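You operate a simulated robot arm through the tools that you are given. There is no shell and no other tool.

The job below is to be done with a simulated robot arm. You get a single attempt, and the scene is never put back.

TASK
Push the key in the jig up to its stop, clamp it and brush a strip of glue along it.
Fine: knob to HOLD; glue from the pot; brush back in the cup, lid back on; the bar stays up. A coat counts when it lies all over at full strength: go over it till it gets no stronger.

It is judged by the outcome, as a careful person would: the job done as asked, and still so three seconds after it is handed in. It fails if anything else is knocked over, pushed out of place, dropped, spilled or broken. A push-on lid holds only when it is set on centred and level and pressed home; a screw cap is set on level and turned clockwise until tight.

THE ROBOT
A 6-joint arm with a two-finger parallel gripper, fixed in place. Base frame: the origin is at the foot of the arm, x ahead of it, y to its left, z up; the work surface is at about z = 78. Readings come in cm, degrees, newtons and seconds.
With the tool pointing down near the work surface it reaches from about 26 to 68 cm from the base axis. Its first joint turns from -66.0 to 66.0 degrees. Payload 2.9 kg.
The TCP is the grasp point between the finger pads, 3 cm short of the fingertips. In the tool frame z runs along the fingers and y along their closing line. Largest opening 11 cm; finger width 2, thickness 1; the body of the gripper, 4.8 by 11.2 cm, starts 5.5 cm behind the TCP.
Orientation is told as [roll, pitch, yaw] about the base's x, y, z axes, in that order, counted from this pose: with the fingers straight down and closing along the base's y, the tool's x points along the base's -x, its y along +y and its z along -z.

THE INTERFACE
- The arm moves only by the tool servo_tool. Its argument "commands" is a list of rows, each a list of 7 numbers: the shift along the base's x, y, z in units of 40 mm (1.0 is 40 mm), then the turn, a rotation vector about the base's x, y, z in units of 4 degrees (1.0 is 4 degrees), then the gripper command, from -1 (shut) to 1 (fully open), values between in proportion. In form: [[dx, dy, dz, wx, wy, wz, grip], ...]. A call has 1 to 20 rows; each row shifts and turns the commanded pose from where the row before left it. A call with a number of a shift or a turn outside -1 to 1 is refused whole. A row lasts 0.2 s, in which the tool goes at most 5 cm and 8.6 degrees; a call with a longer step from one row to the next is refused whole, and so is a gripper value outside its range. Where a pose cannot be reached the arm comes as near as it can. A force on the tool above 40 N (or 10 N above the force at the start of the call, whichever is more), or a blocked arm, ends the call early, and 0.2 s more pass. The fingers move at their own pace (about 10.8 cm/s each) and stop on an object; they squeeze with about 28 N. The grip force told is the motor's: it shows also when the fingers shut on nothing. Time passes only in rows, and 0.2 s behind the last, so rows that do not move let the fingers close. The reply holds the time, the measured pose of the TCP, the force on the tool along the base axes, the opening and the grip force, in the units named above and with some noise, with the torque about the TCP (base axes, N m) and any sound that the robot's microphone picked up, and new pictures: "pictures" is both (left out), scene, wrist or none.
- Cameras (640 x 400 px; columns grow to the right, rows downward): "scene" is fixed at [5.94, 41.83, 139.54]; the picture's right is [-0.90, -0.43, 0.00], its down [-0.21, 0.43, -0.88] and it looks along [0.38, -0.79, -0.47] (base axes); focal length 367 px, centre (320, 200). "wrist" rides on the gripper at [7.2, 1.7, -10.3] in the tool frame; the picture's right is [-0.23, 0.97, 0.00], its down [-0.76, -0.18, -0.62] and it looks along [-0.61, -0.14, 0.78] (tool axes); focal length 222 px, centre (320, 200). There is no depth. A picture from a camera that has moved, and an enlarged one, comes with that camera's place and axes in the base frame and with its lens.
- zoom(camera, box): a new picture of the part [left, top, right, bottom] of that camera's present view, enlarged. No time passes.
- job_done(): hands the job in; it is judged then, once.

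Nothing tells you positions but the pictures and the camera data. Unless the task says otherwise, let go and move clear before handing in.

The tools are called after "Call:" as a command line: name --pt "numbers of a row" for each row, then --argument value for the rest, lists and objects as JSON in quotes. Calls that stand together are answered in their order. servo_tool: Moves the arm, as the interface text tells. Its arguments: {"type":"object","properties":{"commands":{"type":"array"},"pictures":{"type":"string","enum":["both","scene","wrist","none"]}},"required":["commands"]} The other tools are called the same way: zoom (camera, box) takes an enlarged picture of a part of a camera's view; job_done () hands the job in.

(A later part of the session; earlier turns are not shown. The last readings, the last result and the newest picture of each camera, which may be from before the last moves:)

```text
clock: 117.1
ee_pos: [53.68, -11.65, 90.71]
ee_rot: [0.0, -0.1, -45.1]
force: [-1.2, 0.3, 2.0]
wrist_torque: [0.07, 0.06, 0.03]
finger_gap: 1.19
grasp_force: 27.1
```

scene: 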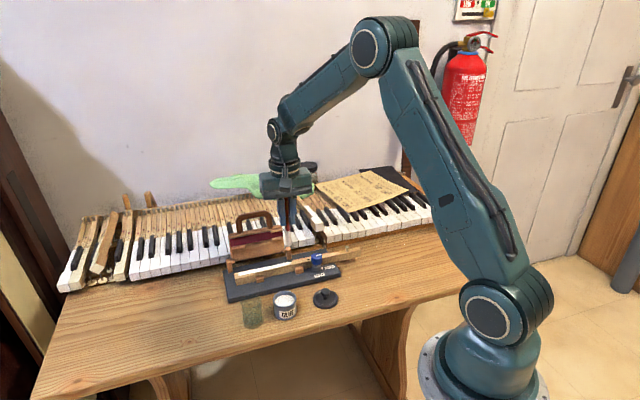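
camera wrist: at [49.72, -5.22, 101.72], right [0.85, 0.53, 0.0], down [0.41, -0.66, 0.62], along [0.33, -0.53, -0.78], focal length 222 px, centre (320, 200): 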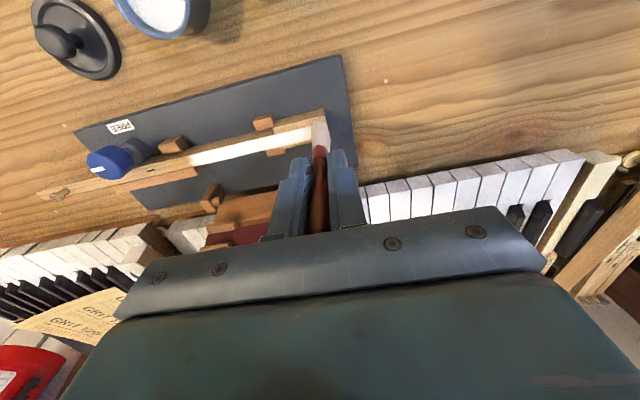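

Call:
servo_tool --pt "0 0 -0.02 0 0 0 -1" --pt "-0.1 -0.1 0 0 0 0 -1" --pt "-0.1 -0.1 0 0 0 0 -1" --pt "-0.1 -0.1 0 0 0 0 -1" --pt "-0.1 -0.1 0 0 0 0 -1" --pt "-0.1 -0.1 0 0 0 0 -1" --pt "-0.1 -0.1 0 0 0 0 -1" --pt "0 0 0.08 0 0 0 -1" --pt "0.2 0.2 0 0 0 0 -1" --pt "0.2 0.2 0 0 0 0 -1" --pt "0.2 0.2 0 0 0 0 -1" --pt "0 0 -0.08 0 0 0 -1" --pt "-0.1 -0.1 0 0 0 0 -1" --pt "-0.1 -0.1 0 0 0 0 -1" --pt "-0.1 -0.1 0 0 0 0 -1" --pt "-0.1 -0.1 0 0 0 0 -1" --pt "-0.1 -0.1 0 0 0 0 -1" --pt "-0.1 -0.1 0 0 0 0 -1" --pt "-0.1 -0.1 0 0 0 0 -1" --pt "-0.1 -0.1 0 0 0 0 -1" --pictures "none"

Call:
servo_tool --pt "-0.1 -0.1 0 0 0 0 -1" --pt "-0.1 -0.1 0 0 0 0 -1" --pt "-0.1 -0.1 0 0 0 0 -1" --pt "-0.1 -0.1 0 0 0 0 -1" --pt "-0.1 -0.1 0 0 0 0 -1" --pt "-0.1 -0.1 0 0 0 0 -1" --pt "-0.1 -0.1 0 0 0 0 -1" --pt "-0.1 -0.1 0 0 0 0 -1" --pt "-0.1 -0.1 0 0 0 0 -1" --pt "-0.1 -0.1 0 0 0 0 -1" --pt "-0.1 -0.1 0 0 0 0 -1" --pt "-0.1 -0.1 0 0 0 0 -1" --pt "-0.1 -0.1 0 0 0 0 -1" --pt "-0.1 -0.1 0 0 0 0 -1" --pt "-0.1 -0.1 0 0 0 0 -1" --pt "-0.1 -0.1 0 0 0 0 -1" --pt "-0.1 -0.1 0 0 0 0 -1" --pt "-0.1 -0.1 0 0 0 0 -1" --pt "0 0 0.1 0 0 0 -1" --pt "0 0 0.3 0 0 0 -1" --pictures "none"

Call:
servo_tool --pt "0 0 0.6 0 0 0 -1" --pt "0.5 0.3 0.4 0 0 0 -1" --pt "0 0 0 0 0 0 -1"

Call:
zoom --camera "wrist" --box '[280, 70, 360, 120]'

Call:
zoom --camera "wrist" --box '[380, 40, 476, 100]'

Call:
zoom --camera "scene" --box '[226, 250, 306, 290]'

```text
clock: 121.3
ee_pos: [50.3, -15.05, 90.73]
ee_rot: [-0.2, -0.1, -45.6]
force: [2.3, 4.0, 20.5]
wrist_torque: [0.69, -0.56, 0.0]
finger_gap: 1.15
grasp_force: 28.2
```

```text
clock: 125.5
ee_pos: [43.27, -22.17, 92.05]
ee_rot: [-0.1, 0.1, -45.2]
force: [0.5, -0.3, -0.7]
wrist_torque: [0.01, 0.01, 0.02]
finger_gap: 1.17
grasp_force: 27.6
```

```text
clock: 126.3
ee_pos: [45.15, -20.76, 96.17]
ee_rot: [0.0, -0.1, -45.2]
force: [1.2, -0.9, -0.6]
wrist_torque: [0.01, 0.0, 0.02]
finger_gap: 1.2
grasp_force: 27.8
camera wrist: at [41.31, -14.5, 106.57], right [0.85, 0.53, 0.0], down [0.41, -0.66, 0.62], along [0.33, -0.53, -0.78], focal length 222 px, centre (320, 200)
```

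scene: 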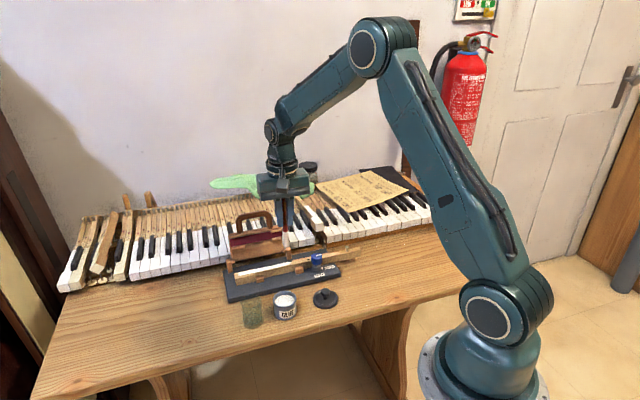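
wrist: 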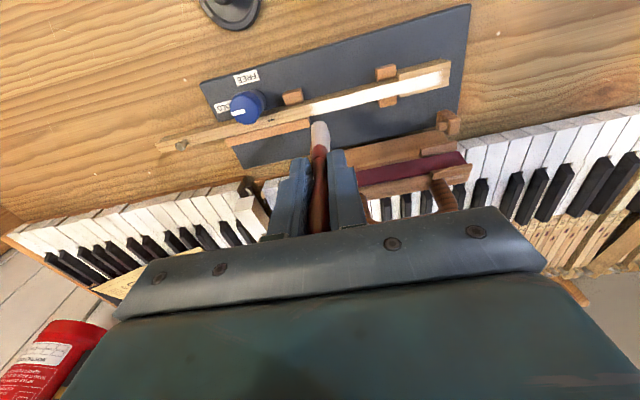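

```text
8.00 times, centred on (320, 95) of wrist
camera zoom: at [41.31, -14.5, 106.57], right [0.85, 0.53, 0.0], down [0.41, -0.66, 0.62], along [0.33, -0.53, -0.78], focal length 1777 px, centre (320, 1040)
```

zoom: 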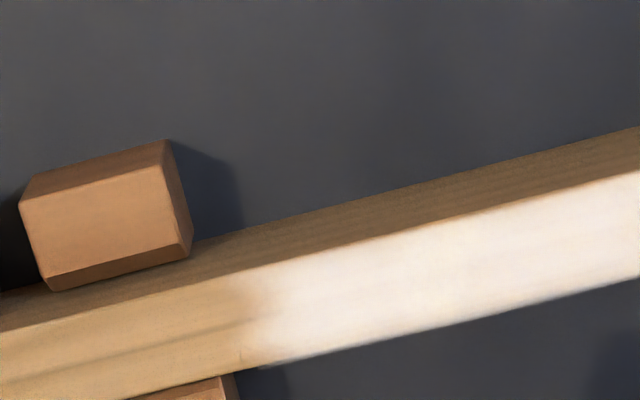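

```text
6.67 times, centred on (428, 70) of wrist
camera zoom: at [41.31, -14.5, 106.57], right [0.85, 0.53, 0.0], down [0.41, -0.66, 0.62], along [0.33, -0.53, -0.78], focal length 1481 px, centre (-400, 1067)
```

zoom: 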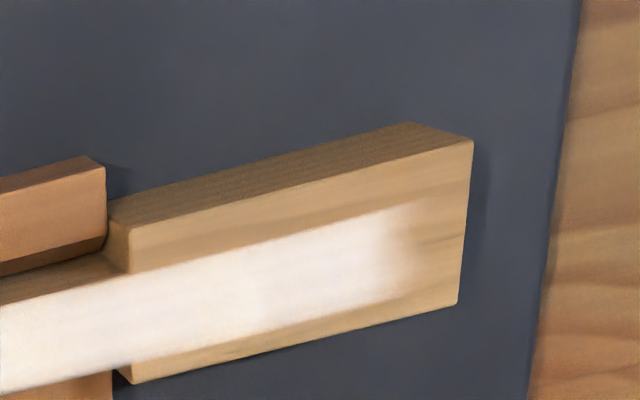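

```text
8.00 times, centred on (266, 270) of scene
camera zoom: at [5.94, 41.83, 139.54], right [-0.9, -0.43, 0.0], down [-0.21, 0.43, -0.88], along [0.38, -0.79, -0.47], focal length 2938 px, centre (752, -360)
```

zoom: 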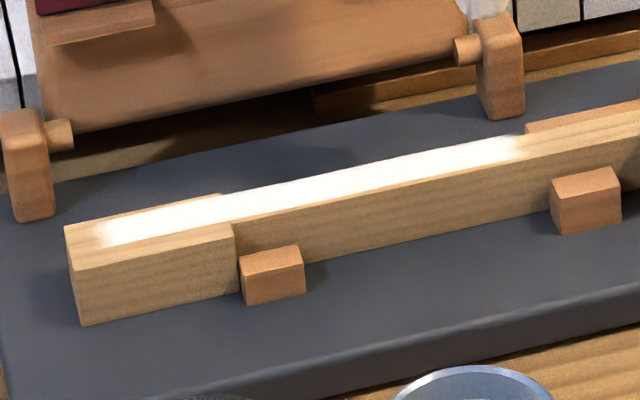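

Call:
zoom --camera "wrist" --box '[396, 56, 460, 96]'

Call:
zoom --camera "scene" --box '[230, 266, 262, 286]'

Call:
zoom --camera "wrist" --box '[340, 66, 404, 106]'

```text
10.00 times, centred on (428, 76) of wrist
camera zoom: at [41.31, -14.5, 106.57], right [0.85, 0.53, 0.0], down [0.41, -0.66, 0.62], along [0.33, -0.53, -0.78], focal length 2221 px, centre (-760, 1440)
```

zoom: 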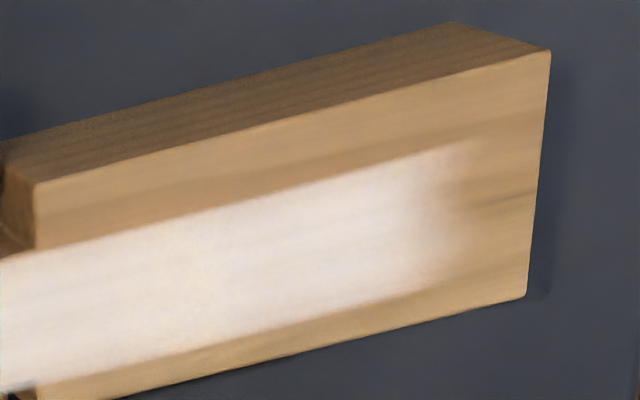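

```text
16.00 times, centred on (246, 276) of scene
camera zoom: at [5.94, 41.83, 139.54], right [-0.9, -0.43, 0.0], down [-0.21, 0.43, -0.88], along [0.38, -0.79, -0.47], focal length 5876 px, centre (1504, -1016)
```

zoom: 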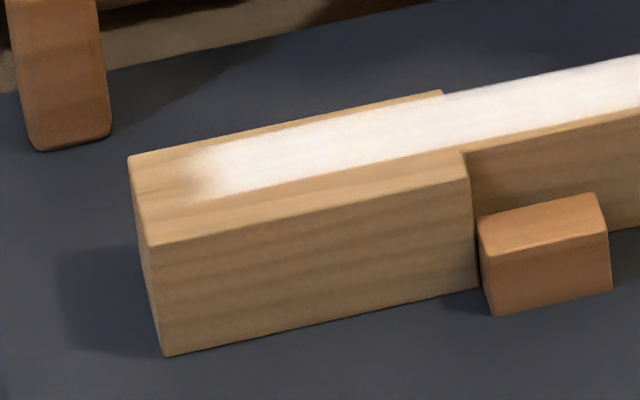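

```text
10.00 times, centred on (372, 86) of wrist
camera zoom: at [41.31, -14.5, 106.57], right [0.85, 0.53, 0.0], down [0.41, -0.66, 0.62], along [0.33, -0.53, -0.78], focal length 2221 px, centre (-200, 1340)
```

zoom: 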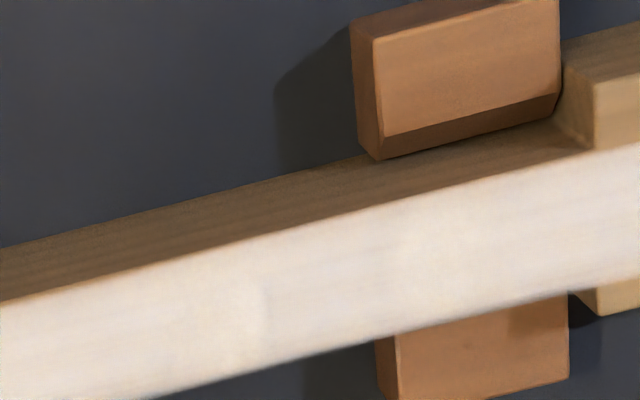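

The coat is unchanged by the extra pass, so it's at full strength. Next I'll return the brush to the cup, at the same pose I took it from.

Call:
servo_tool --pt "0 0 0.1 0 0 0 -1" --pt "-0.0475 0.828 0 0 0 0 -1" --pt "-0.0475 0.828 0 0 0 0 -1" --pt "-0.0475 0.828 0 0 0 0 -1" --pt "-0.0475 0.828 0 0 0 0 -1" --pt "-0.0475 0.828 0 0 0 0 -1" --pt "0 0 0 0 0 0 -1"

Call:
zoom --camera "wrist" --box '[240, 70, 400, 170]'

Call:
zoom --camera "scene" --box '[206, 220, 302, 330]'

```text
clock: 127.9
ee_pos: [44.26, -4.34, 96.69]
ee_rot: [0.0, -0.1, -45.2]
force: [0.5, 0.7, 0.0]
wrist_torque: [0.03, 0.0, -0.03]
finger_gap: 1.18
grasp_force: 28.4
camera wrist: at [40.35, 1.94, 106.98], right [0.85, 0.52, 0.0], down [0.41, -0.66, 0.62], along [0.33, -0.53, -0.78], focal length 222 px, centre (320, 200)
```

scene: 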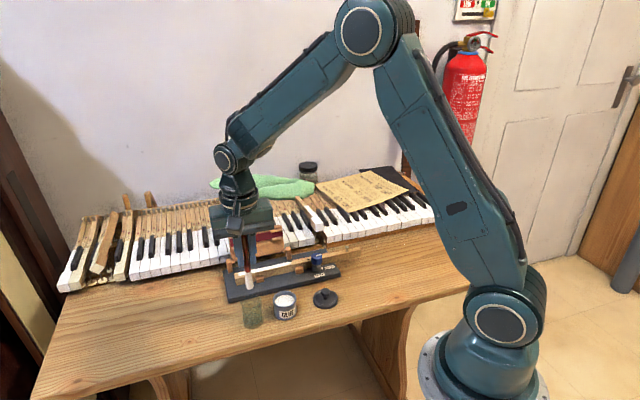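
wrist: 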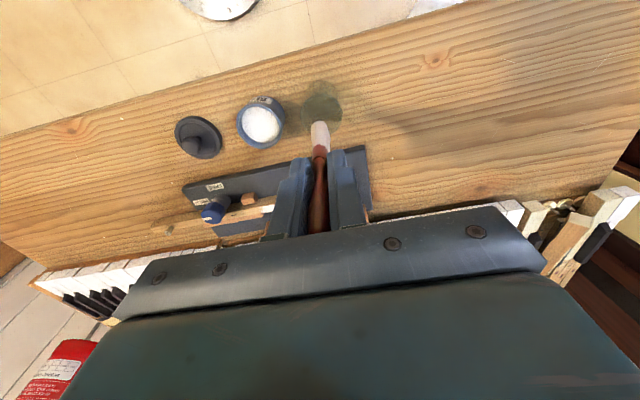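

```text
4.00 times, centred on (320, 120) of wrist
camera zoom: at [40.35, 1.94, 106.98], right [0.85, 0.52, 0.0], down [0.41, -0.66, 0.62], along [0.33, -0.53, -0.78], focal length 888 px, centre (320, 520)
```

zoom: 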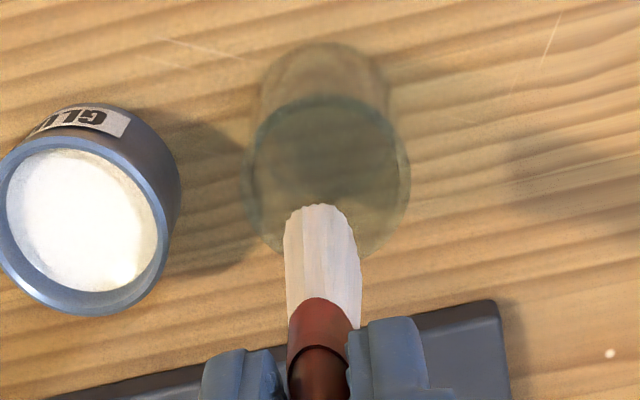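

```text
3.64 times, centred on (254, 275) of scene
camera zoom: at [5.94, 41.84, 139.54], right [-0.9, -0.43, 0.0], down [-0.21, 0.43, -0.88], along [0.38, -0.79, -0.47], focal length 1335 px, centre (560, -73)
```

zoom: 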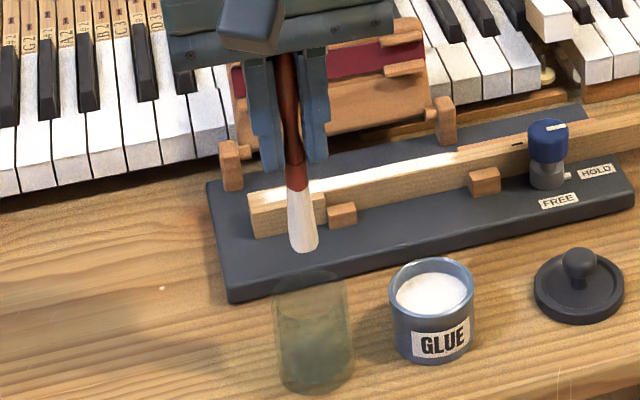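

Call:
servo_tool --pt "0 0.04 -0.4 0 0 0 -1" --pt "0 0 -0.3 0 0 0 -1" --pt "0 0 -0.2 0 0 0 -1" --pt "0 0 -0.2 0 0 0 -1" --pt "0 0 -0.2 0 0 0 -1" --pt "0 0 -0.2 0 0 0 -1" --pt "0 0 -0.2 0 0 0 -1" --pt "0 0 -0.2 0 0 0 -1" --pt "0 0 -0.1 0 0 0 -1" --pt "0 0 0 0 0 0 -1"

Call:
zoom --camera "wrist" --box '[240, 90, 400, 190]'

Call:
zoom --camera "scene" --box '[206, 230, 302, 340]'

```text
clock: 130.1
ee_pos: [44.33, -4.16, 88.49]
ee_rot: [-0.1, -0.1, -45.2]
force: [-0.1, -0.2, 0.0]
wrist_torque: [0.01, 0.01, -0.01]
finger_gap: 1.18
grasp_force: 28.1
camera wrist: at [40.36, 2.14, 98.94], right [0.85, 0.53, 0.0], down [0.41, -0.66, 0.62], along [0.33, -0.53, -0.78], focal length 222 px, centre (320, 200)
```

scene: 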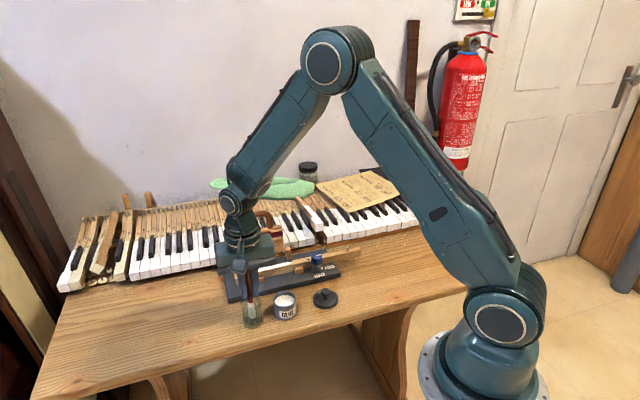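
wrist: 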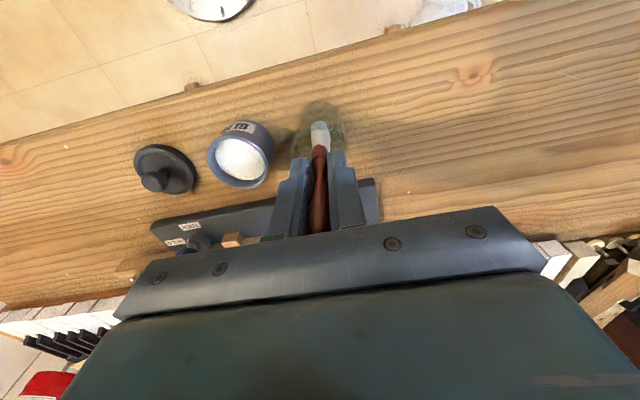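

```text
4.00 times, centred on (320, 140) of wrist
camera zoom: at [40.36, 2.14, 98.94], right [0.85, 0.53, 0.0], down [0.41, -0.66, 0.62], along [0.33, -0.53, -0.78], focal length 888 px, centre (320, 440)
```

zoom: 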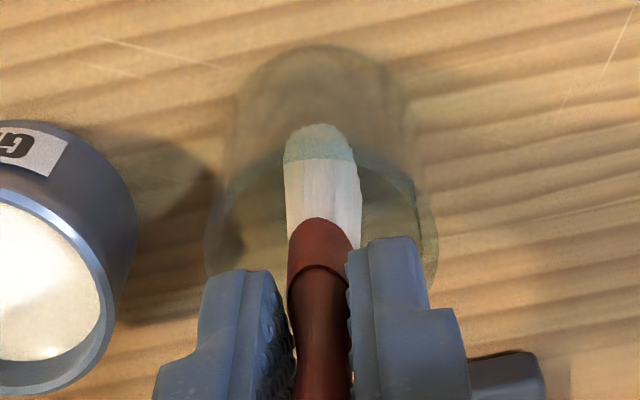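

```text
3.64 times, centred on (254, 285) of scene
camera zoom: at [5.94, 41.83, 139.54], right [-0.9, -0.43, 0.0], down [-0.21, 0.43, -0.88], along [0.38, -0.79, -0.47], focal length 1335 px, centre (560, -109)
```

zoom: 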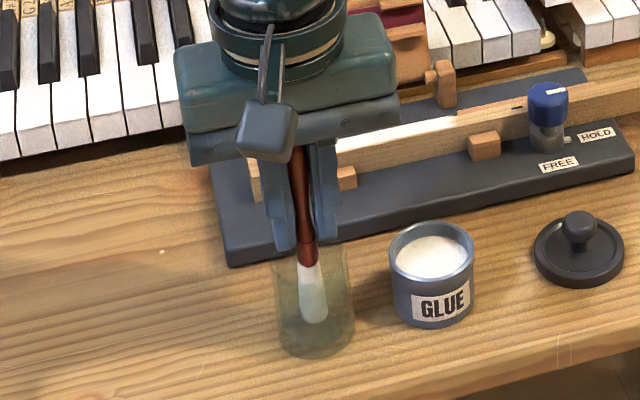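

In the cup with no contact. I'll lower the last few millimetres gently.

Call:
servo_tool --pt "0 0 -0.06 0 0 0 -1" --pt "0 0 -0.06 0 0 0 -1" --pt "0 0 -0.04 0 0 0 -1" --pt "0 0 0 0 0 0 -1" --pictures "none"

Call:
zoom --camera "scene" --box '[206, 230, 302, 340]'

```text
clock: 131.1
ee_pos: [44.29, -4.08, 87.91]
ee_rot: [0.0, -0.1, -45.2]
force: [-0.8, -0.5, -0.2]
wrist_torque: [-0.04, 0.0, 0.01]
finger_gap: 1.19
grasp_force: 28.6
```

```text
3.64 times, centred on (254, 285) of scene
camera zoom: at [5.94, 41.83, 139.54], right [-0.9, -0.43, 0.0], down [-0.21, 0.43, -0.88], along [0.38, -0.79, -0.47], focal length 1335 px, centre (560, -109)
```

zoom: 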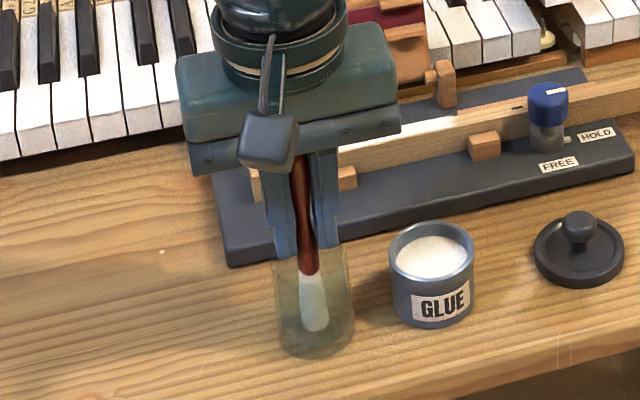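

Call:
servo_tool --pt "0 0 -0.04 0 0 0 -1" --pt "0 0 -0.03 0 0 0 -1" --pt "0 0 0 0 0 0 -1" --pictures "none"

```text
clock: 131.9
ee_pos: [44.29, -4.18, 87.76]
ee_rot: [0.0, 0.0, -45.1]
force: [0.0, 0.2, -1.3]
wrist_torque: [-0.01, 0.0, 0.0]
finger_gap: 1.21
grasp_force: 27.8
```

At the original height. I'll release gradually and rise straight up.

Call:
servo_tool --pt "0 0 -0.01 0 0 0 -0.75" --pt "0 0 0 0 0 0 -0.7" --pt "0 0 0 0 0 0 -0.6" --pt "0 0 0 0 0 0 -0.4" --pt "0 0 0 0 0 0 -0.2" --pt "0 0 0 0 0 0 -0.2"

Call:
zoom --camera "wrist" --box '[240, 110, 400, 210]'

Call:
zoom --camera "scene" --box '[206, 230, 302, 340]'

```text
clock: 133.3
ee_pos: [44.35, -4.18, 87.61]
ee_rot: [0.1, -0.1, -45.2]
force: [-0.6, -0.9, -0.1]
wrist_torque: [0.01, 0.02, -0.03]
finger_gap: 4.41
grasp_force: 0.0
camera wrist: at [40.36, 2.13, 98.04], right [0.85, 0.53, 0.0], down [0.41, -0.66, 0.62], along [0.33, -0.53, -0.78], focal length 222 px, centre (320, 200)
```

scene: 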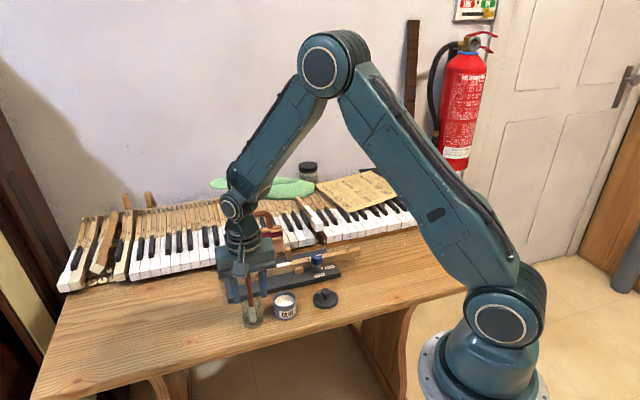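
wrist: 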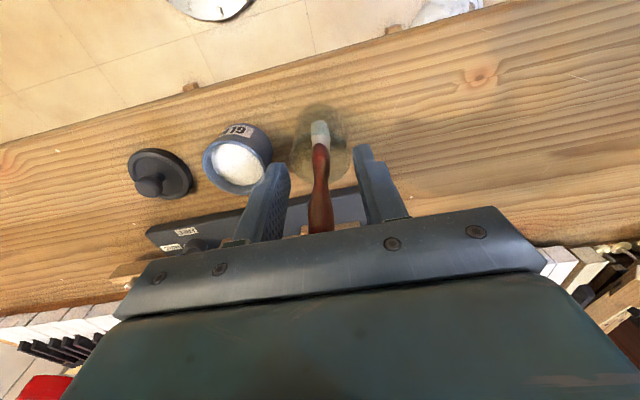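

```text
4.00 times, centred on (320, 160) of wrist
camera zoom: at [40.36, 2.13, 98.04], right [0.85, 0.53, 0.0], down [0.41, -0.66, 0.62], along [0.33, -0.53, -0.78], focal length 888 px, centre (320, 360)
```

zoom: 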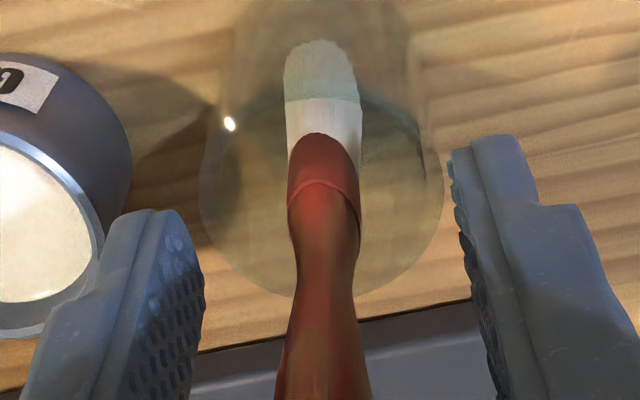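

```text
3.64 times, centred on (254, 285) of scene
camera zoom: at [5.94, 41.83, 139.54], right [-0.9, -0.43, 0.0], down [-0.21, 0.43, -0.88], along [0.38, -0.79, -0.47], focal length 1335 px, centre (560, -109)
```

zoom: 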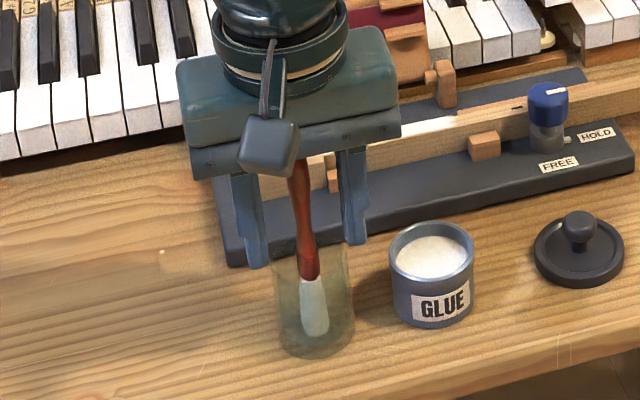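

The brush stands in the cup. I'll rise clear, then go to the lid while turning the gripper back to yaw ≈ 45°, the slim side toward the brush.

Call:
servo_tool --pt "0 0 0.2 0 0 0 -0.2" --pt "0 0 0.4 0 0 0 -0.2" --pt "0 0 0.7 0 0 0 -0.2" --pt "0 0 0.8 0 0 0 -0.2" --pt "0 0 0.8 0 0 0 -0.2" --pt "0 0 0 0 0 0 -0.2" --pictures "scene"

Call:
zoom --camera "scene" --box '[206, 230, 302, 340]'

Call:
servo_tool --pt "-0.145 -0.161 0 0 0 1 -0.2" --pt "-0.145 -0.161 0 0 0 1 -0.2" --pt "-0.145 -0.161 0 0 0 1 -0.2" --pt "-0.145 -0.161 0 0 0 1 -0.2" --pt "-0.145 -0.161 0 0 0 1 -0.2" --pt "-0.145 -0.161 0 0 0 1 -0.2" --pt "-0.145 -0.161 0 0 0 1 -0.2" --pt "-0.145 -0.161 0 0 0 1 -0.2" --pt "-0.145 -0.161 0 0 0 1 -0.2" --pt "-0.145 -0.161 0 0 0 1 -0.2" --pt "-0.145 -0.161 0 0 0 1 -0.2" --pt "-0.145 -0.161 0 0 0 1 -0.2" --pt "-0.145 -0.161 0 0 0 1 -0.2" --pt "-0.145 -0.161 0 0 0 1 -0.2" --pt "-0.145 -0.161 0 0 0 1 -0.2" --pt "-0.145 -0.161 0 0 0 1 -0.2" --pt "-0.145 -0.161 0 0 0 1 -0.2" --pt "-0.145 -0.161 0 0 0 1 -0.2" --pt "-0.145 -0.161 0 0 0 1 -0.2" --pt "-0.145 -0.161 0 0 0 1 -0.2" --pictures "none"

Call:
servo_tool --pt "0 0 0 0 0 0.9 -0.2" --pt "0 0 0 0 0 0.9 -0.2" --pt "0 0 0 0 0 0.9 -0.2" --pt "0 0 0 0 0 0 -0.2"

Call:
zoom --camera "wrist" --box '[240, 50, 400, 150]'

```text
clock: 134.7
ee_pos: [44.3, -4.15, 99.39]
ee_rot: [-0.1, 0.0, -45.2]
force: [-0.2, 0.7, 0.1]
wrist_torque: [0.0, 0.0, -0.01]
finger_gap: 4.4
grasp_force: 0.0
```

scene: 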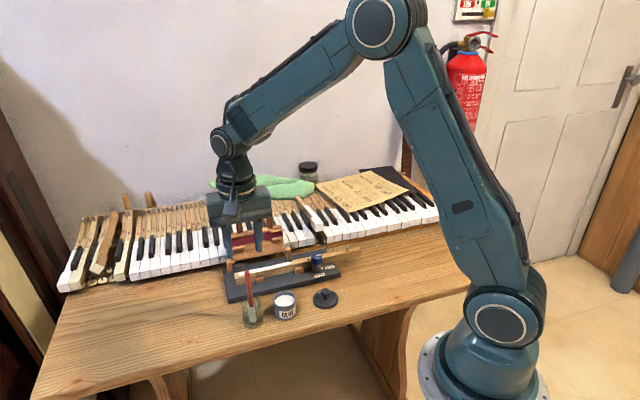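

```text
3.64 times, centred on (254, 285) of scene
camera zoom: at [5.94, 41.83, 139.54], right [-0.9, -0.43, 0.0], down [-0.21, 0.43, -0.88], along [0.38, -0.79, -0.47], focal length 1335 px, centre (560, -109)
```

zoom: 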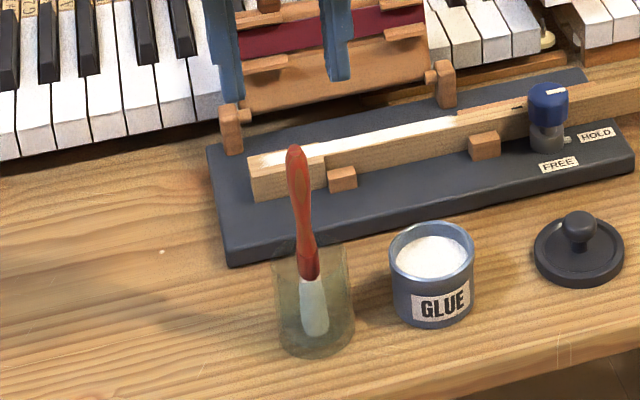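

```text
clock: 138.9
ee_pos: [32.69, -16.94, 99.14]
ee_rot: [-0.2, -0.2, 34.9]
force: [0.8, -0.9, 0.8]
wrist_torque: [0.04, 0.0, -0.01]
finger_gap: 4.42
grasp_force: 0.0
```

```text
clock: 139.9
ee_pos: [32.73, -16.96, 99.35]
ee_rot: [0.0, -0.1, 45.7]
force: [0.3, 0.0, -0.1]
wrist_torque: [-0.04, 0.0, 0.01]
finger_gap: 4.4
grasp_force: 0.0
camera wrist: at [26.41, -20.96, 109.64], right [-0.54, 0.84, 0.0], down [0.66, 0.42, 0.62], along [0.53, 0.34, -0.78], focal length 222 px, centre (320, 200)
```

scene: 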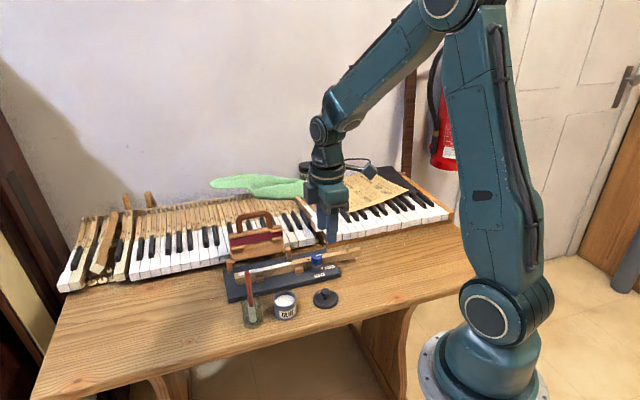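
wrist: 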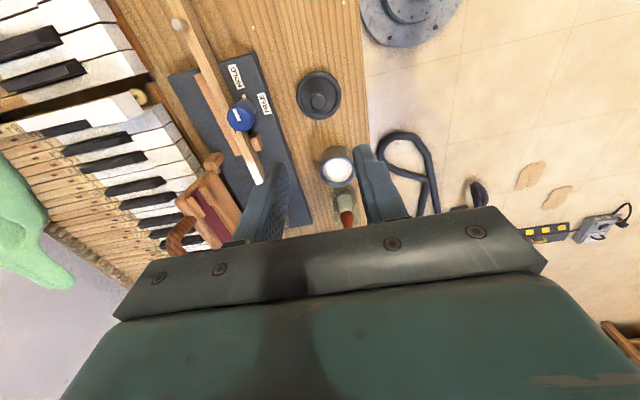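

```text
4.00 times, centred on (320, 100) of wrist
camera zoom: at [26.41, -20.96, 109.64], right [-0.54, 0.84, 0.0], down [0.66, 0.42, 0.62], along [0.53, 0.34, -0.78], focal length 888 px, centre (320, 600)
```

zoom: 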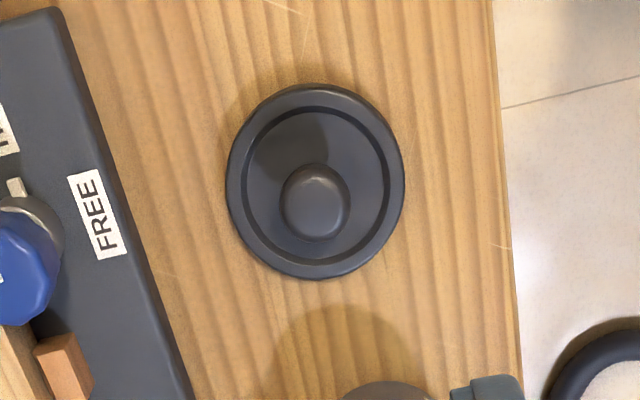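

The lid is at (32.7,-17.14). I'll descend and take it by its knob at the same relative height as before.

Call:
servo_tool --pt "0 -0.035 -0.8 0 0 0 -0.2" --pt "0 0 -0.8 0 0 0 -0.2" --pt "0 0 -0.8 0 0 0 -0.2" --pt "0 0 -0.8 0 0 0 -0.2" --pt "0 0 -0.5 0 0 0 -0.2" --pt "0 0 -0.3 0 0 0 -0.2" --pt "0 0 0 0 0 0 -0.2"

Call:
zoom --camera "wrist" --box '[240, 90, 400, 190]'

```text
clock: 141.5
ee_pos: [32.8, -17.1, 83.39]
ee_rot: [-0.1, -0.2, 45.6]
force: [-0.5, 0.3, 0.0]
wrist_torque: [0.01, 0.0, -0.01]
finger_gap: 4.41
grasp_force: 0.0
camera wrist: at [26.36, -21.08, 93.71], right [-0.54, 0.84, 0.0], down [0.66, 0.42, 0.62], along [0.53, 0.33, -0.78], focal length 222 px, centre (320, 200)
```

scene: 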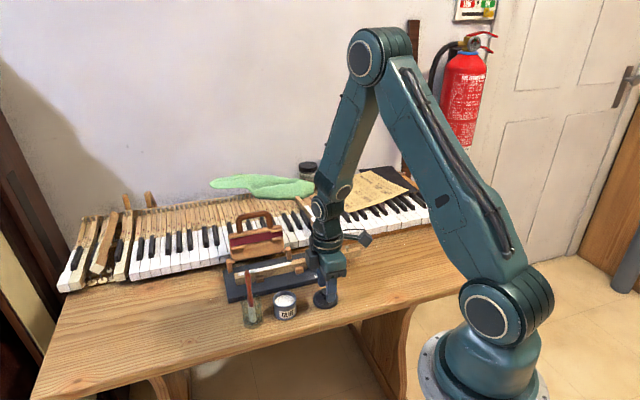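
wrist: 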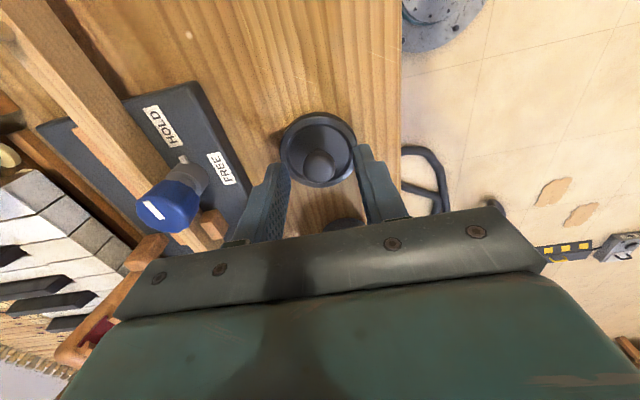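

```text
4.00 times, centred on (320, 140) of wrist
camera zoom: at [26.36, -21.08, 93.71], right [-0.54, 0.84, 0.0], down [0.66, 0.42, 0.62], along [0.53, 0.33, -0.78], focal length 888 px, centre (320, 440)
```

zoom: 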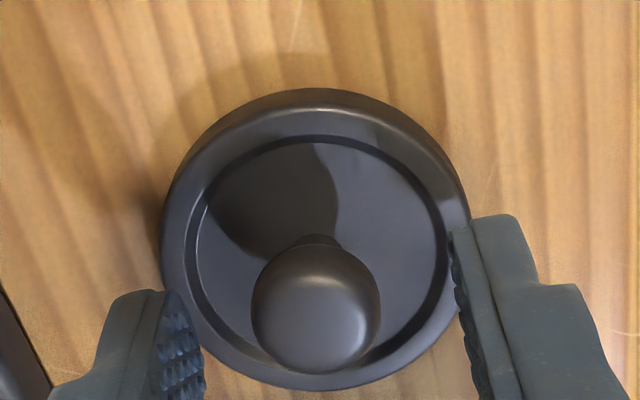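

Call:
servo_tool --pt "0.045 0.01 -0.15 0 0 0 -0.2" --pt "0 0 -0.12 0 0 0 -0.2" --pt "0 0 0 0 0 0 -0.3" --pt "0 0 0 0 0 0 -0.5" --pt "0 0 0 0 0 0 -0.8" --pt "0 0 0 0 0 0 -1" --pt "0 0 0 0 0 0 -1"

Call:
zoom --camera "wrist" --box '[232, 110, 424, 230]'

Call:
zoom --camera "scene" --box '[290, 270, 354, 310]'

```text
clock: 143.1
ee_pos: [32.86, -17.03, 82.21]
ee_rot: [0.1, 0.0, 45.7]
force: [0.3, 0.6, 0.0]
wrist_torque: [0.0, 0.0, 0.01]
finger_gap: 1.83
grasp_force: 28.4
camera wrist: at [26.54, -21.05, 92.6], right [-0.54, 0.84, 0.0], down [0.66, 0.42, 0.62], along [0.53, 0.34, -0.78], focal length 222 px, centre (320, 200)
```

scene: 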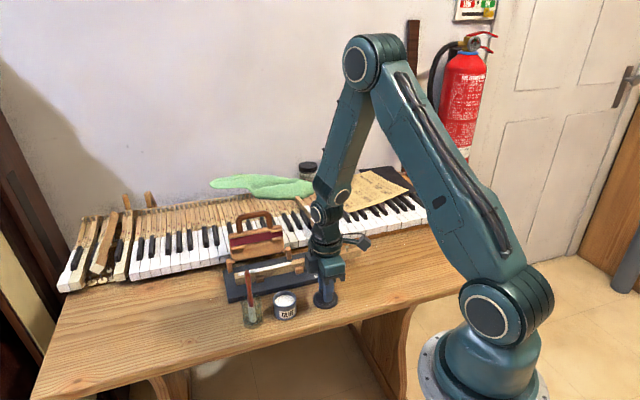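
wrist: 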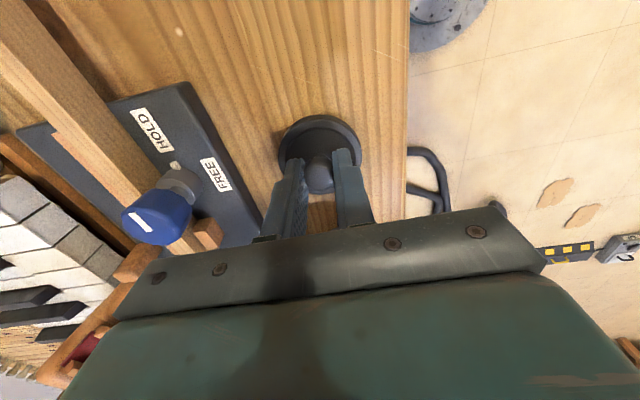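

```text
3.33 times, centred on (328, 170) of wrist
camera zoom: at [26.54, -21.05, 92.6], right [-0.54, 0.84, 0.0], down [0.66, 0.42, 0.62], along [0.53, 0.34, -0.78], focal length 740 px, centre (293, 300)
```

zoom: 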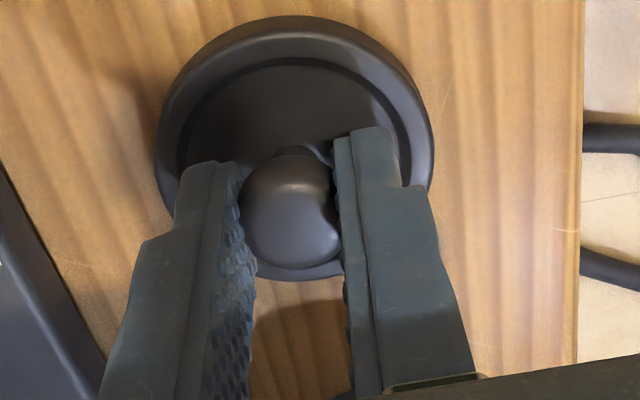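

```text
10.00 times, centred on (322, 290) of scene
camera zoom: at [5.94, 41.83, 139.54], right [-0.9, -0.43, 0.0], down [-0.21, 0.43, -0.88], along [0.38, -0.79, -0.47], focal length 3672 px, centre (300, -700)
```

zoom: 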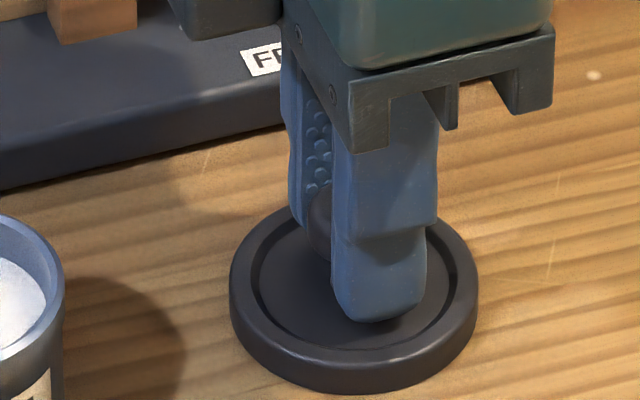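

The lid is held exactly as when I took it off. Before replacing it, I'll compare the pot's position with the starting picture.

Call:
zoom --camera "scene" --box '[220, 260, 316, 330]'

Call:
zoom --camera "scene" --box '[266, 285, 306, 325]'

```text
5.71 times, centred on (268, 295) of scene
camera zoom: at [5.94, 41.83, 139.54], right [-0.9, -0.43, 0.0], down [-0.21, 0.43, -0.88], along [0.38, -0.79, -0.47], focal length 2098 px, centre (617, -343)
```

zoom: 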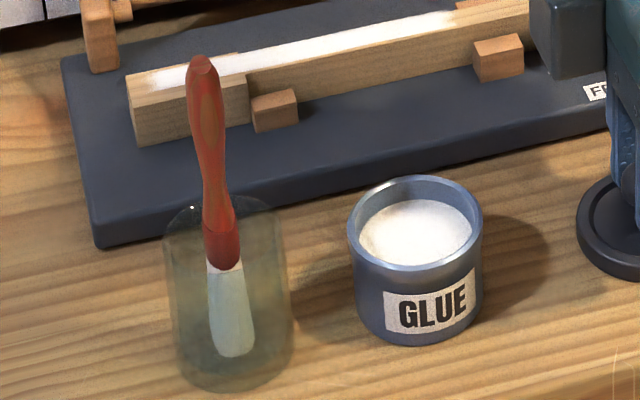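

```text
10.00 times, centred on (286, 305) of scene
camera zoom: at [5.94, 41.83, 139.54], right [-0.9, -0.43, 0.0], down [-0.21, 0.43, -0.88], along [0.38, -0.79, -0.47], focal length 3672 px, centre (660, -850)
```

zoom: 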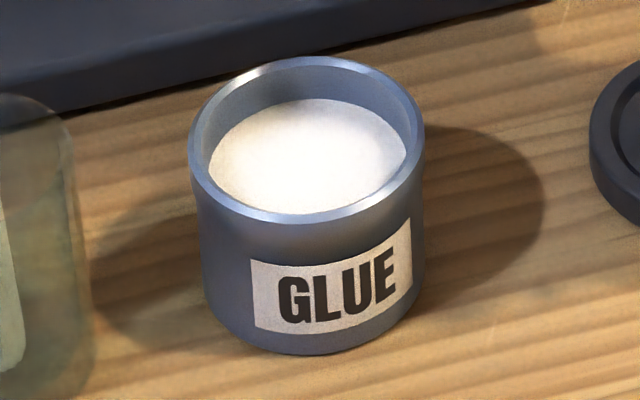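

The pot may have shifted a few millimetres from the earlier nudge. I'll lift the lid and measure the pot from above before placing it.

Call:
servo_tool --pt "0 0 0.3 0 0 0 -1" --pt "0 0 0.7 0 0 0 -1" --pt "0 0 0.8 0 0 0 -1" --pt "0 0 0.8 0 0 0 -1" --pt "0 0 0.8 0 0 0 -1" --pt "0 0 0.55 0 0 0 -1" --pt "0.52 0.6 0 0 0 0 -1" --pt "0.52 0.6 0 0 0 0 -1" --pt "0.52 0.6 0 0 0 0 -1" --pt "0.52 0.6 0 0 0 0 -1" --pt "0 0 0 0 0 0 -1" --pt "0 0 0 0 0 0 -1"

Call:
zoom --camera "wrist" --box '[272, 30, 368, 90]'

Call:
zoom --camera "wrist" --box '[240, 30, 432, 150]'

```text
clock: 145.7
ee_pos: [41.24, -7.38, 97.77]
ee_rot: [0.1, -0.1, 45.6]
force: [0.1, 1.3, 0.1]
wrist_torque: [0.03, 0.01, -0.01]
finger_gap: 1.95
grasp_force: 27.6
camera wrist: at [35.02, -11.51, 108.18], right [-0.54, 0.84, 0.0], down [0.66, 0.42, 0.62], along [0.53, 0.33, -0.78], focal length 222 px, centre (320, 200)
```

scene: 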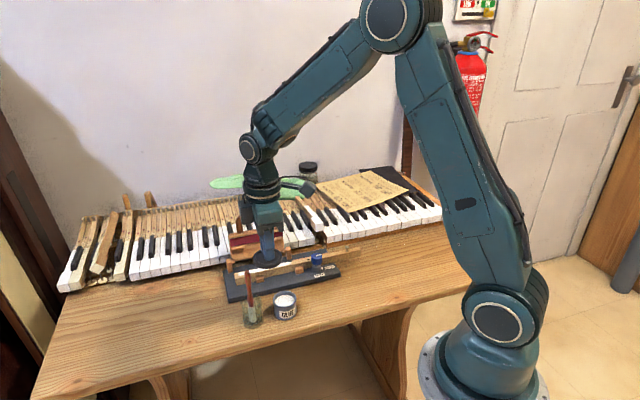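
wrist: 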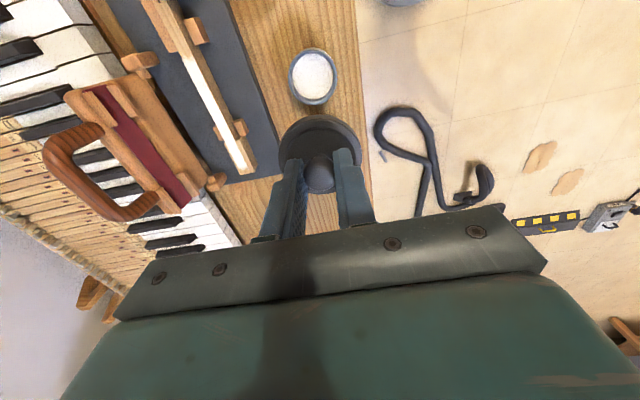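

```text
6.67 times, centred on (320, 60) of wrist
camera zoom: at [35.02, -11.51, 108.18], right [-0.54, 0.84, 0.0], down [0.66, 0.42, 0.62], along [0.53, 0.33, -0.78], focal length 1481 px, centre (320, 1133)
```

zoom: 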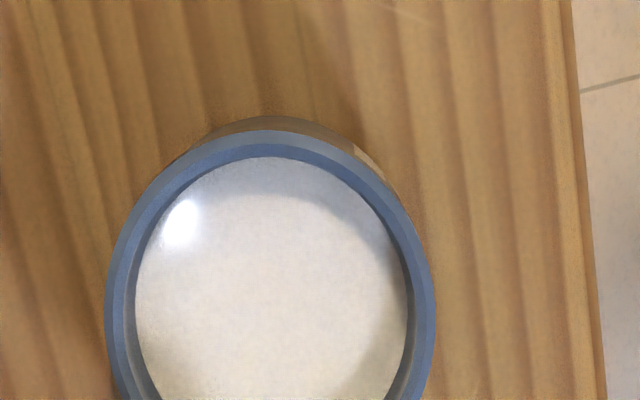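

```text
3.33 times, centred on (336, 90) of wrist
camera zoom: at [35.02, -11.51, 108.18], right [-0.54, 0.84, 0.0], down [0.66, 0.42, 0.62], along [0.53, 0.33, -0.78], focal length 740 px, centre (267, 567)
```

zoom: 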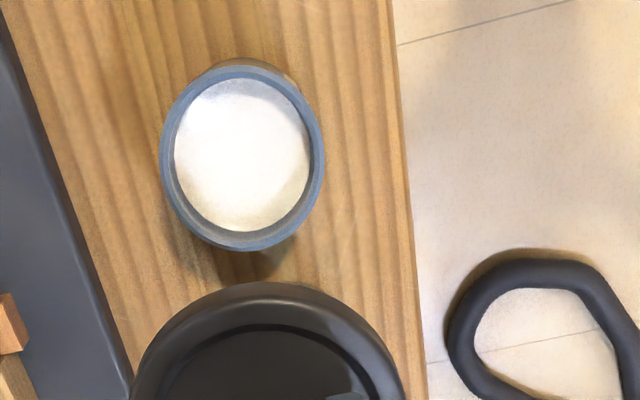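

Call:
zoom --camera "scene" --box '[230, 220, 342, 330]'

Call:
zoom --camera "scene" --box '[226, 250, 354, 330]'

Call:
zoom --camera "wrist" --box '[266, 40, 362, 110]'

```text
3.64 times, centred on (286, 275) of scene
camera zoom: at [5.94, 41.83, 139.54], right [-0.9, -0.43, 0.0], down [-0.21, 0.43, -0.88], along [0.38, -0.79, -0.47], focal length 1335 px, centre (444, -73)
```

zoom: 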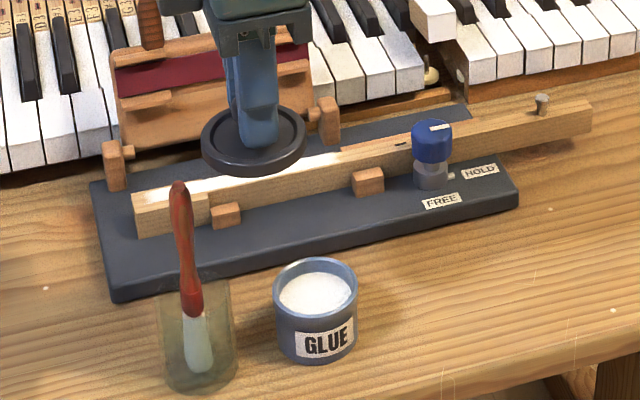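

```text
5.00 times, centred on (290, 290) of scene
camera zoom: at [5.94, 41.83, 139.54], right [-0.9, -0.43, 0.0], down [-0.21, 0.43, -0.88], along [0.38, -0.79, -0.47], focal length 1836 px, centre (470, -250)
```

zoom: 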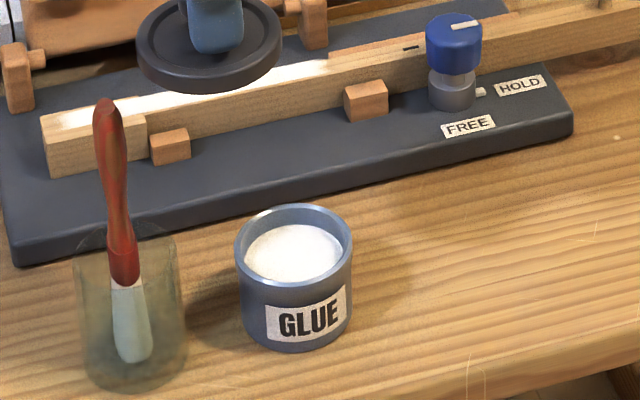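

```text
5.71 times, centred on (314, 75) of wrist
camera zoom: at [35.02, -11.51, 108.18], right [-0.54, 0.84, 0.0], down [0.66, 0.42, 0.62], along [0.53, 0.33, -0.78], focal length 1269 px, centre (354, 914)
```

zoom: 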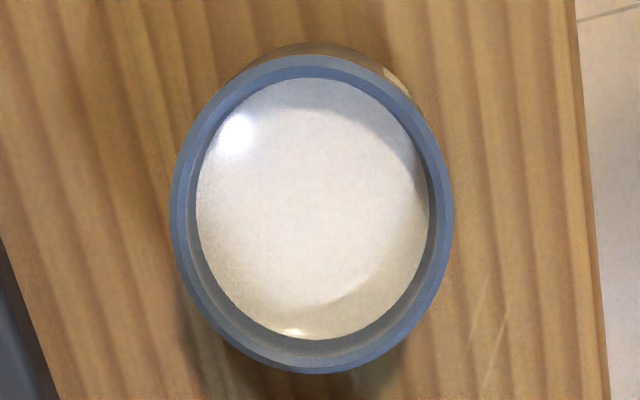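

The pot seems to have shifted about 3–5 mm away from the scene camera. I'll hover the lid just above it and compare the alignment with the picture from when I lifted it off.

Call:
servo_tool --pt "-0.25 -0.31 0 0 0 0 -1" --pt "-0.25 -0.31 0 0 0 0 -1" --pt "0 0 -0.5 0 0 0 -1" --pt "0 0 -0.6 0 0 0 -1" --pt "0 0 -0.6 0 0 0 -1" --pt "0 0 -0.45 0 0 0 -1" --pt "0 0 -0.2 0 0 0 -1" --pt "0 0 0 0 0 0 -1"

Call:
zoom --camera "scene" --box '[230, 220, 342, 330]'

Call:
zoom --camera "scene" --box '[262, 275, 310, 325]'

Call:
zoom --camera "wrist" --box '[272, 80, 368, 140]'

```text
clock: 147.5
ee_pos: [39.14, -9.97, 88.5]
ee_rot: [0.0, -0.1, 45.5]
force: [-0.2, -0.8, 0.1]
wrist_torque: [-0.02, 0.01, -0.02]
finger_gap: 1.91
grasp_force: 28.1
camera wrist: at [32.89, -14.03, 98.89], right [-0.54, 0.84, 0.0], down [0.66, 0.42, 0.62], along [0.53, 0.34, -0.78], focal length 222 px, centre (320, 200)
```

scene: 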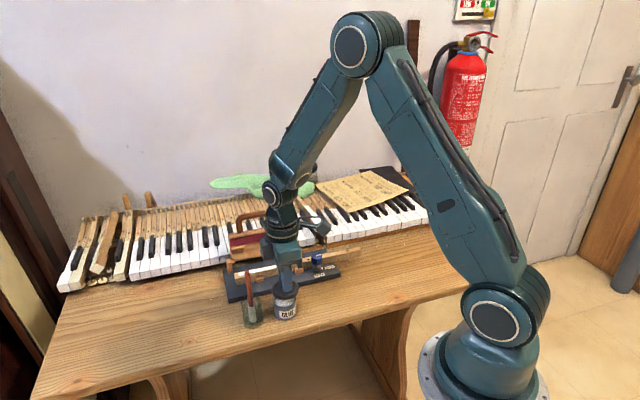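
wrist: 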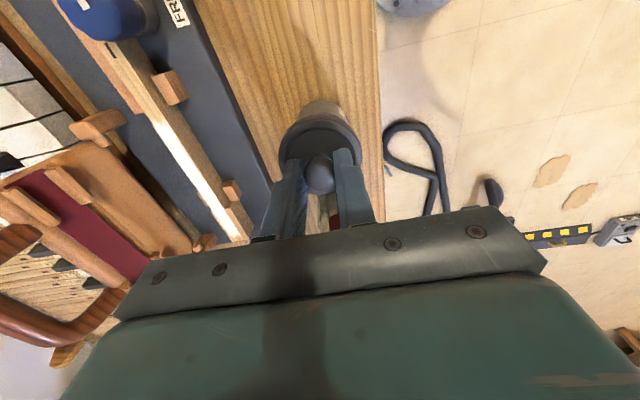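

```text
3.64 times, centred on (286, 275) of scene
camera zoom: at [5.94, 41.83, 139.54], right [-0.9, -0.43, 0.0], down [-0.21, 0.43, -0.88], along [0.38, -0.79, -0.47], focal length 1335 px, centre (444, -73)
```

zoom: 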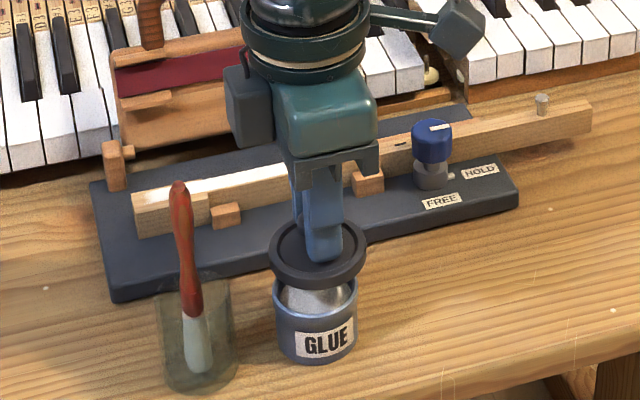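

```text
8.00 times, centred on (286, 300) of scene
camera zoom: at [5.94, 41.83, 139.54], right [-0.9, -0.43, 0.0], down [-0.21, 0.43, -0.88], along [0.38, -0.79, -0.47], focal length 2938 px, centre (592, -600)
```

zoom: 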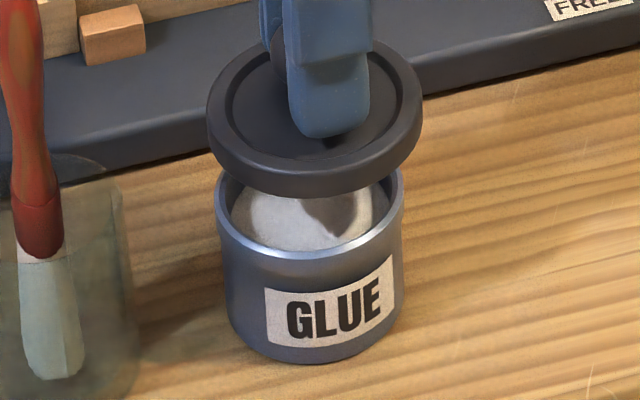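

```text
6.67 times, centred on (320, 110) of wrist
camera zoom: at [32.89, -14.03, 98.89], right [-0.54, 0.84, 0.0], down [0.66, 0.42, 0.62], along [0.53, 0.34, -0.78], focal length 1481 px, centre (320, 800)
```

zoom: 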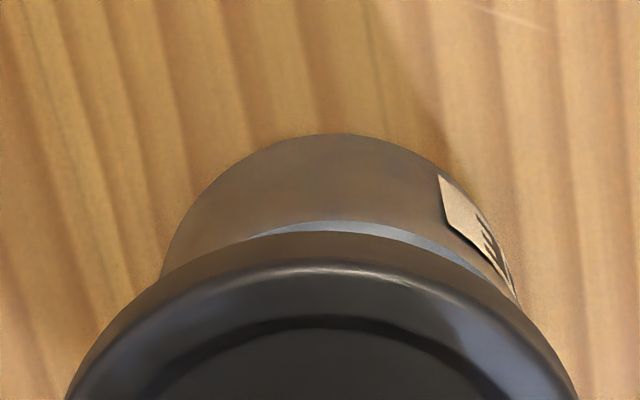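

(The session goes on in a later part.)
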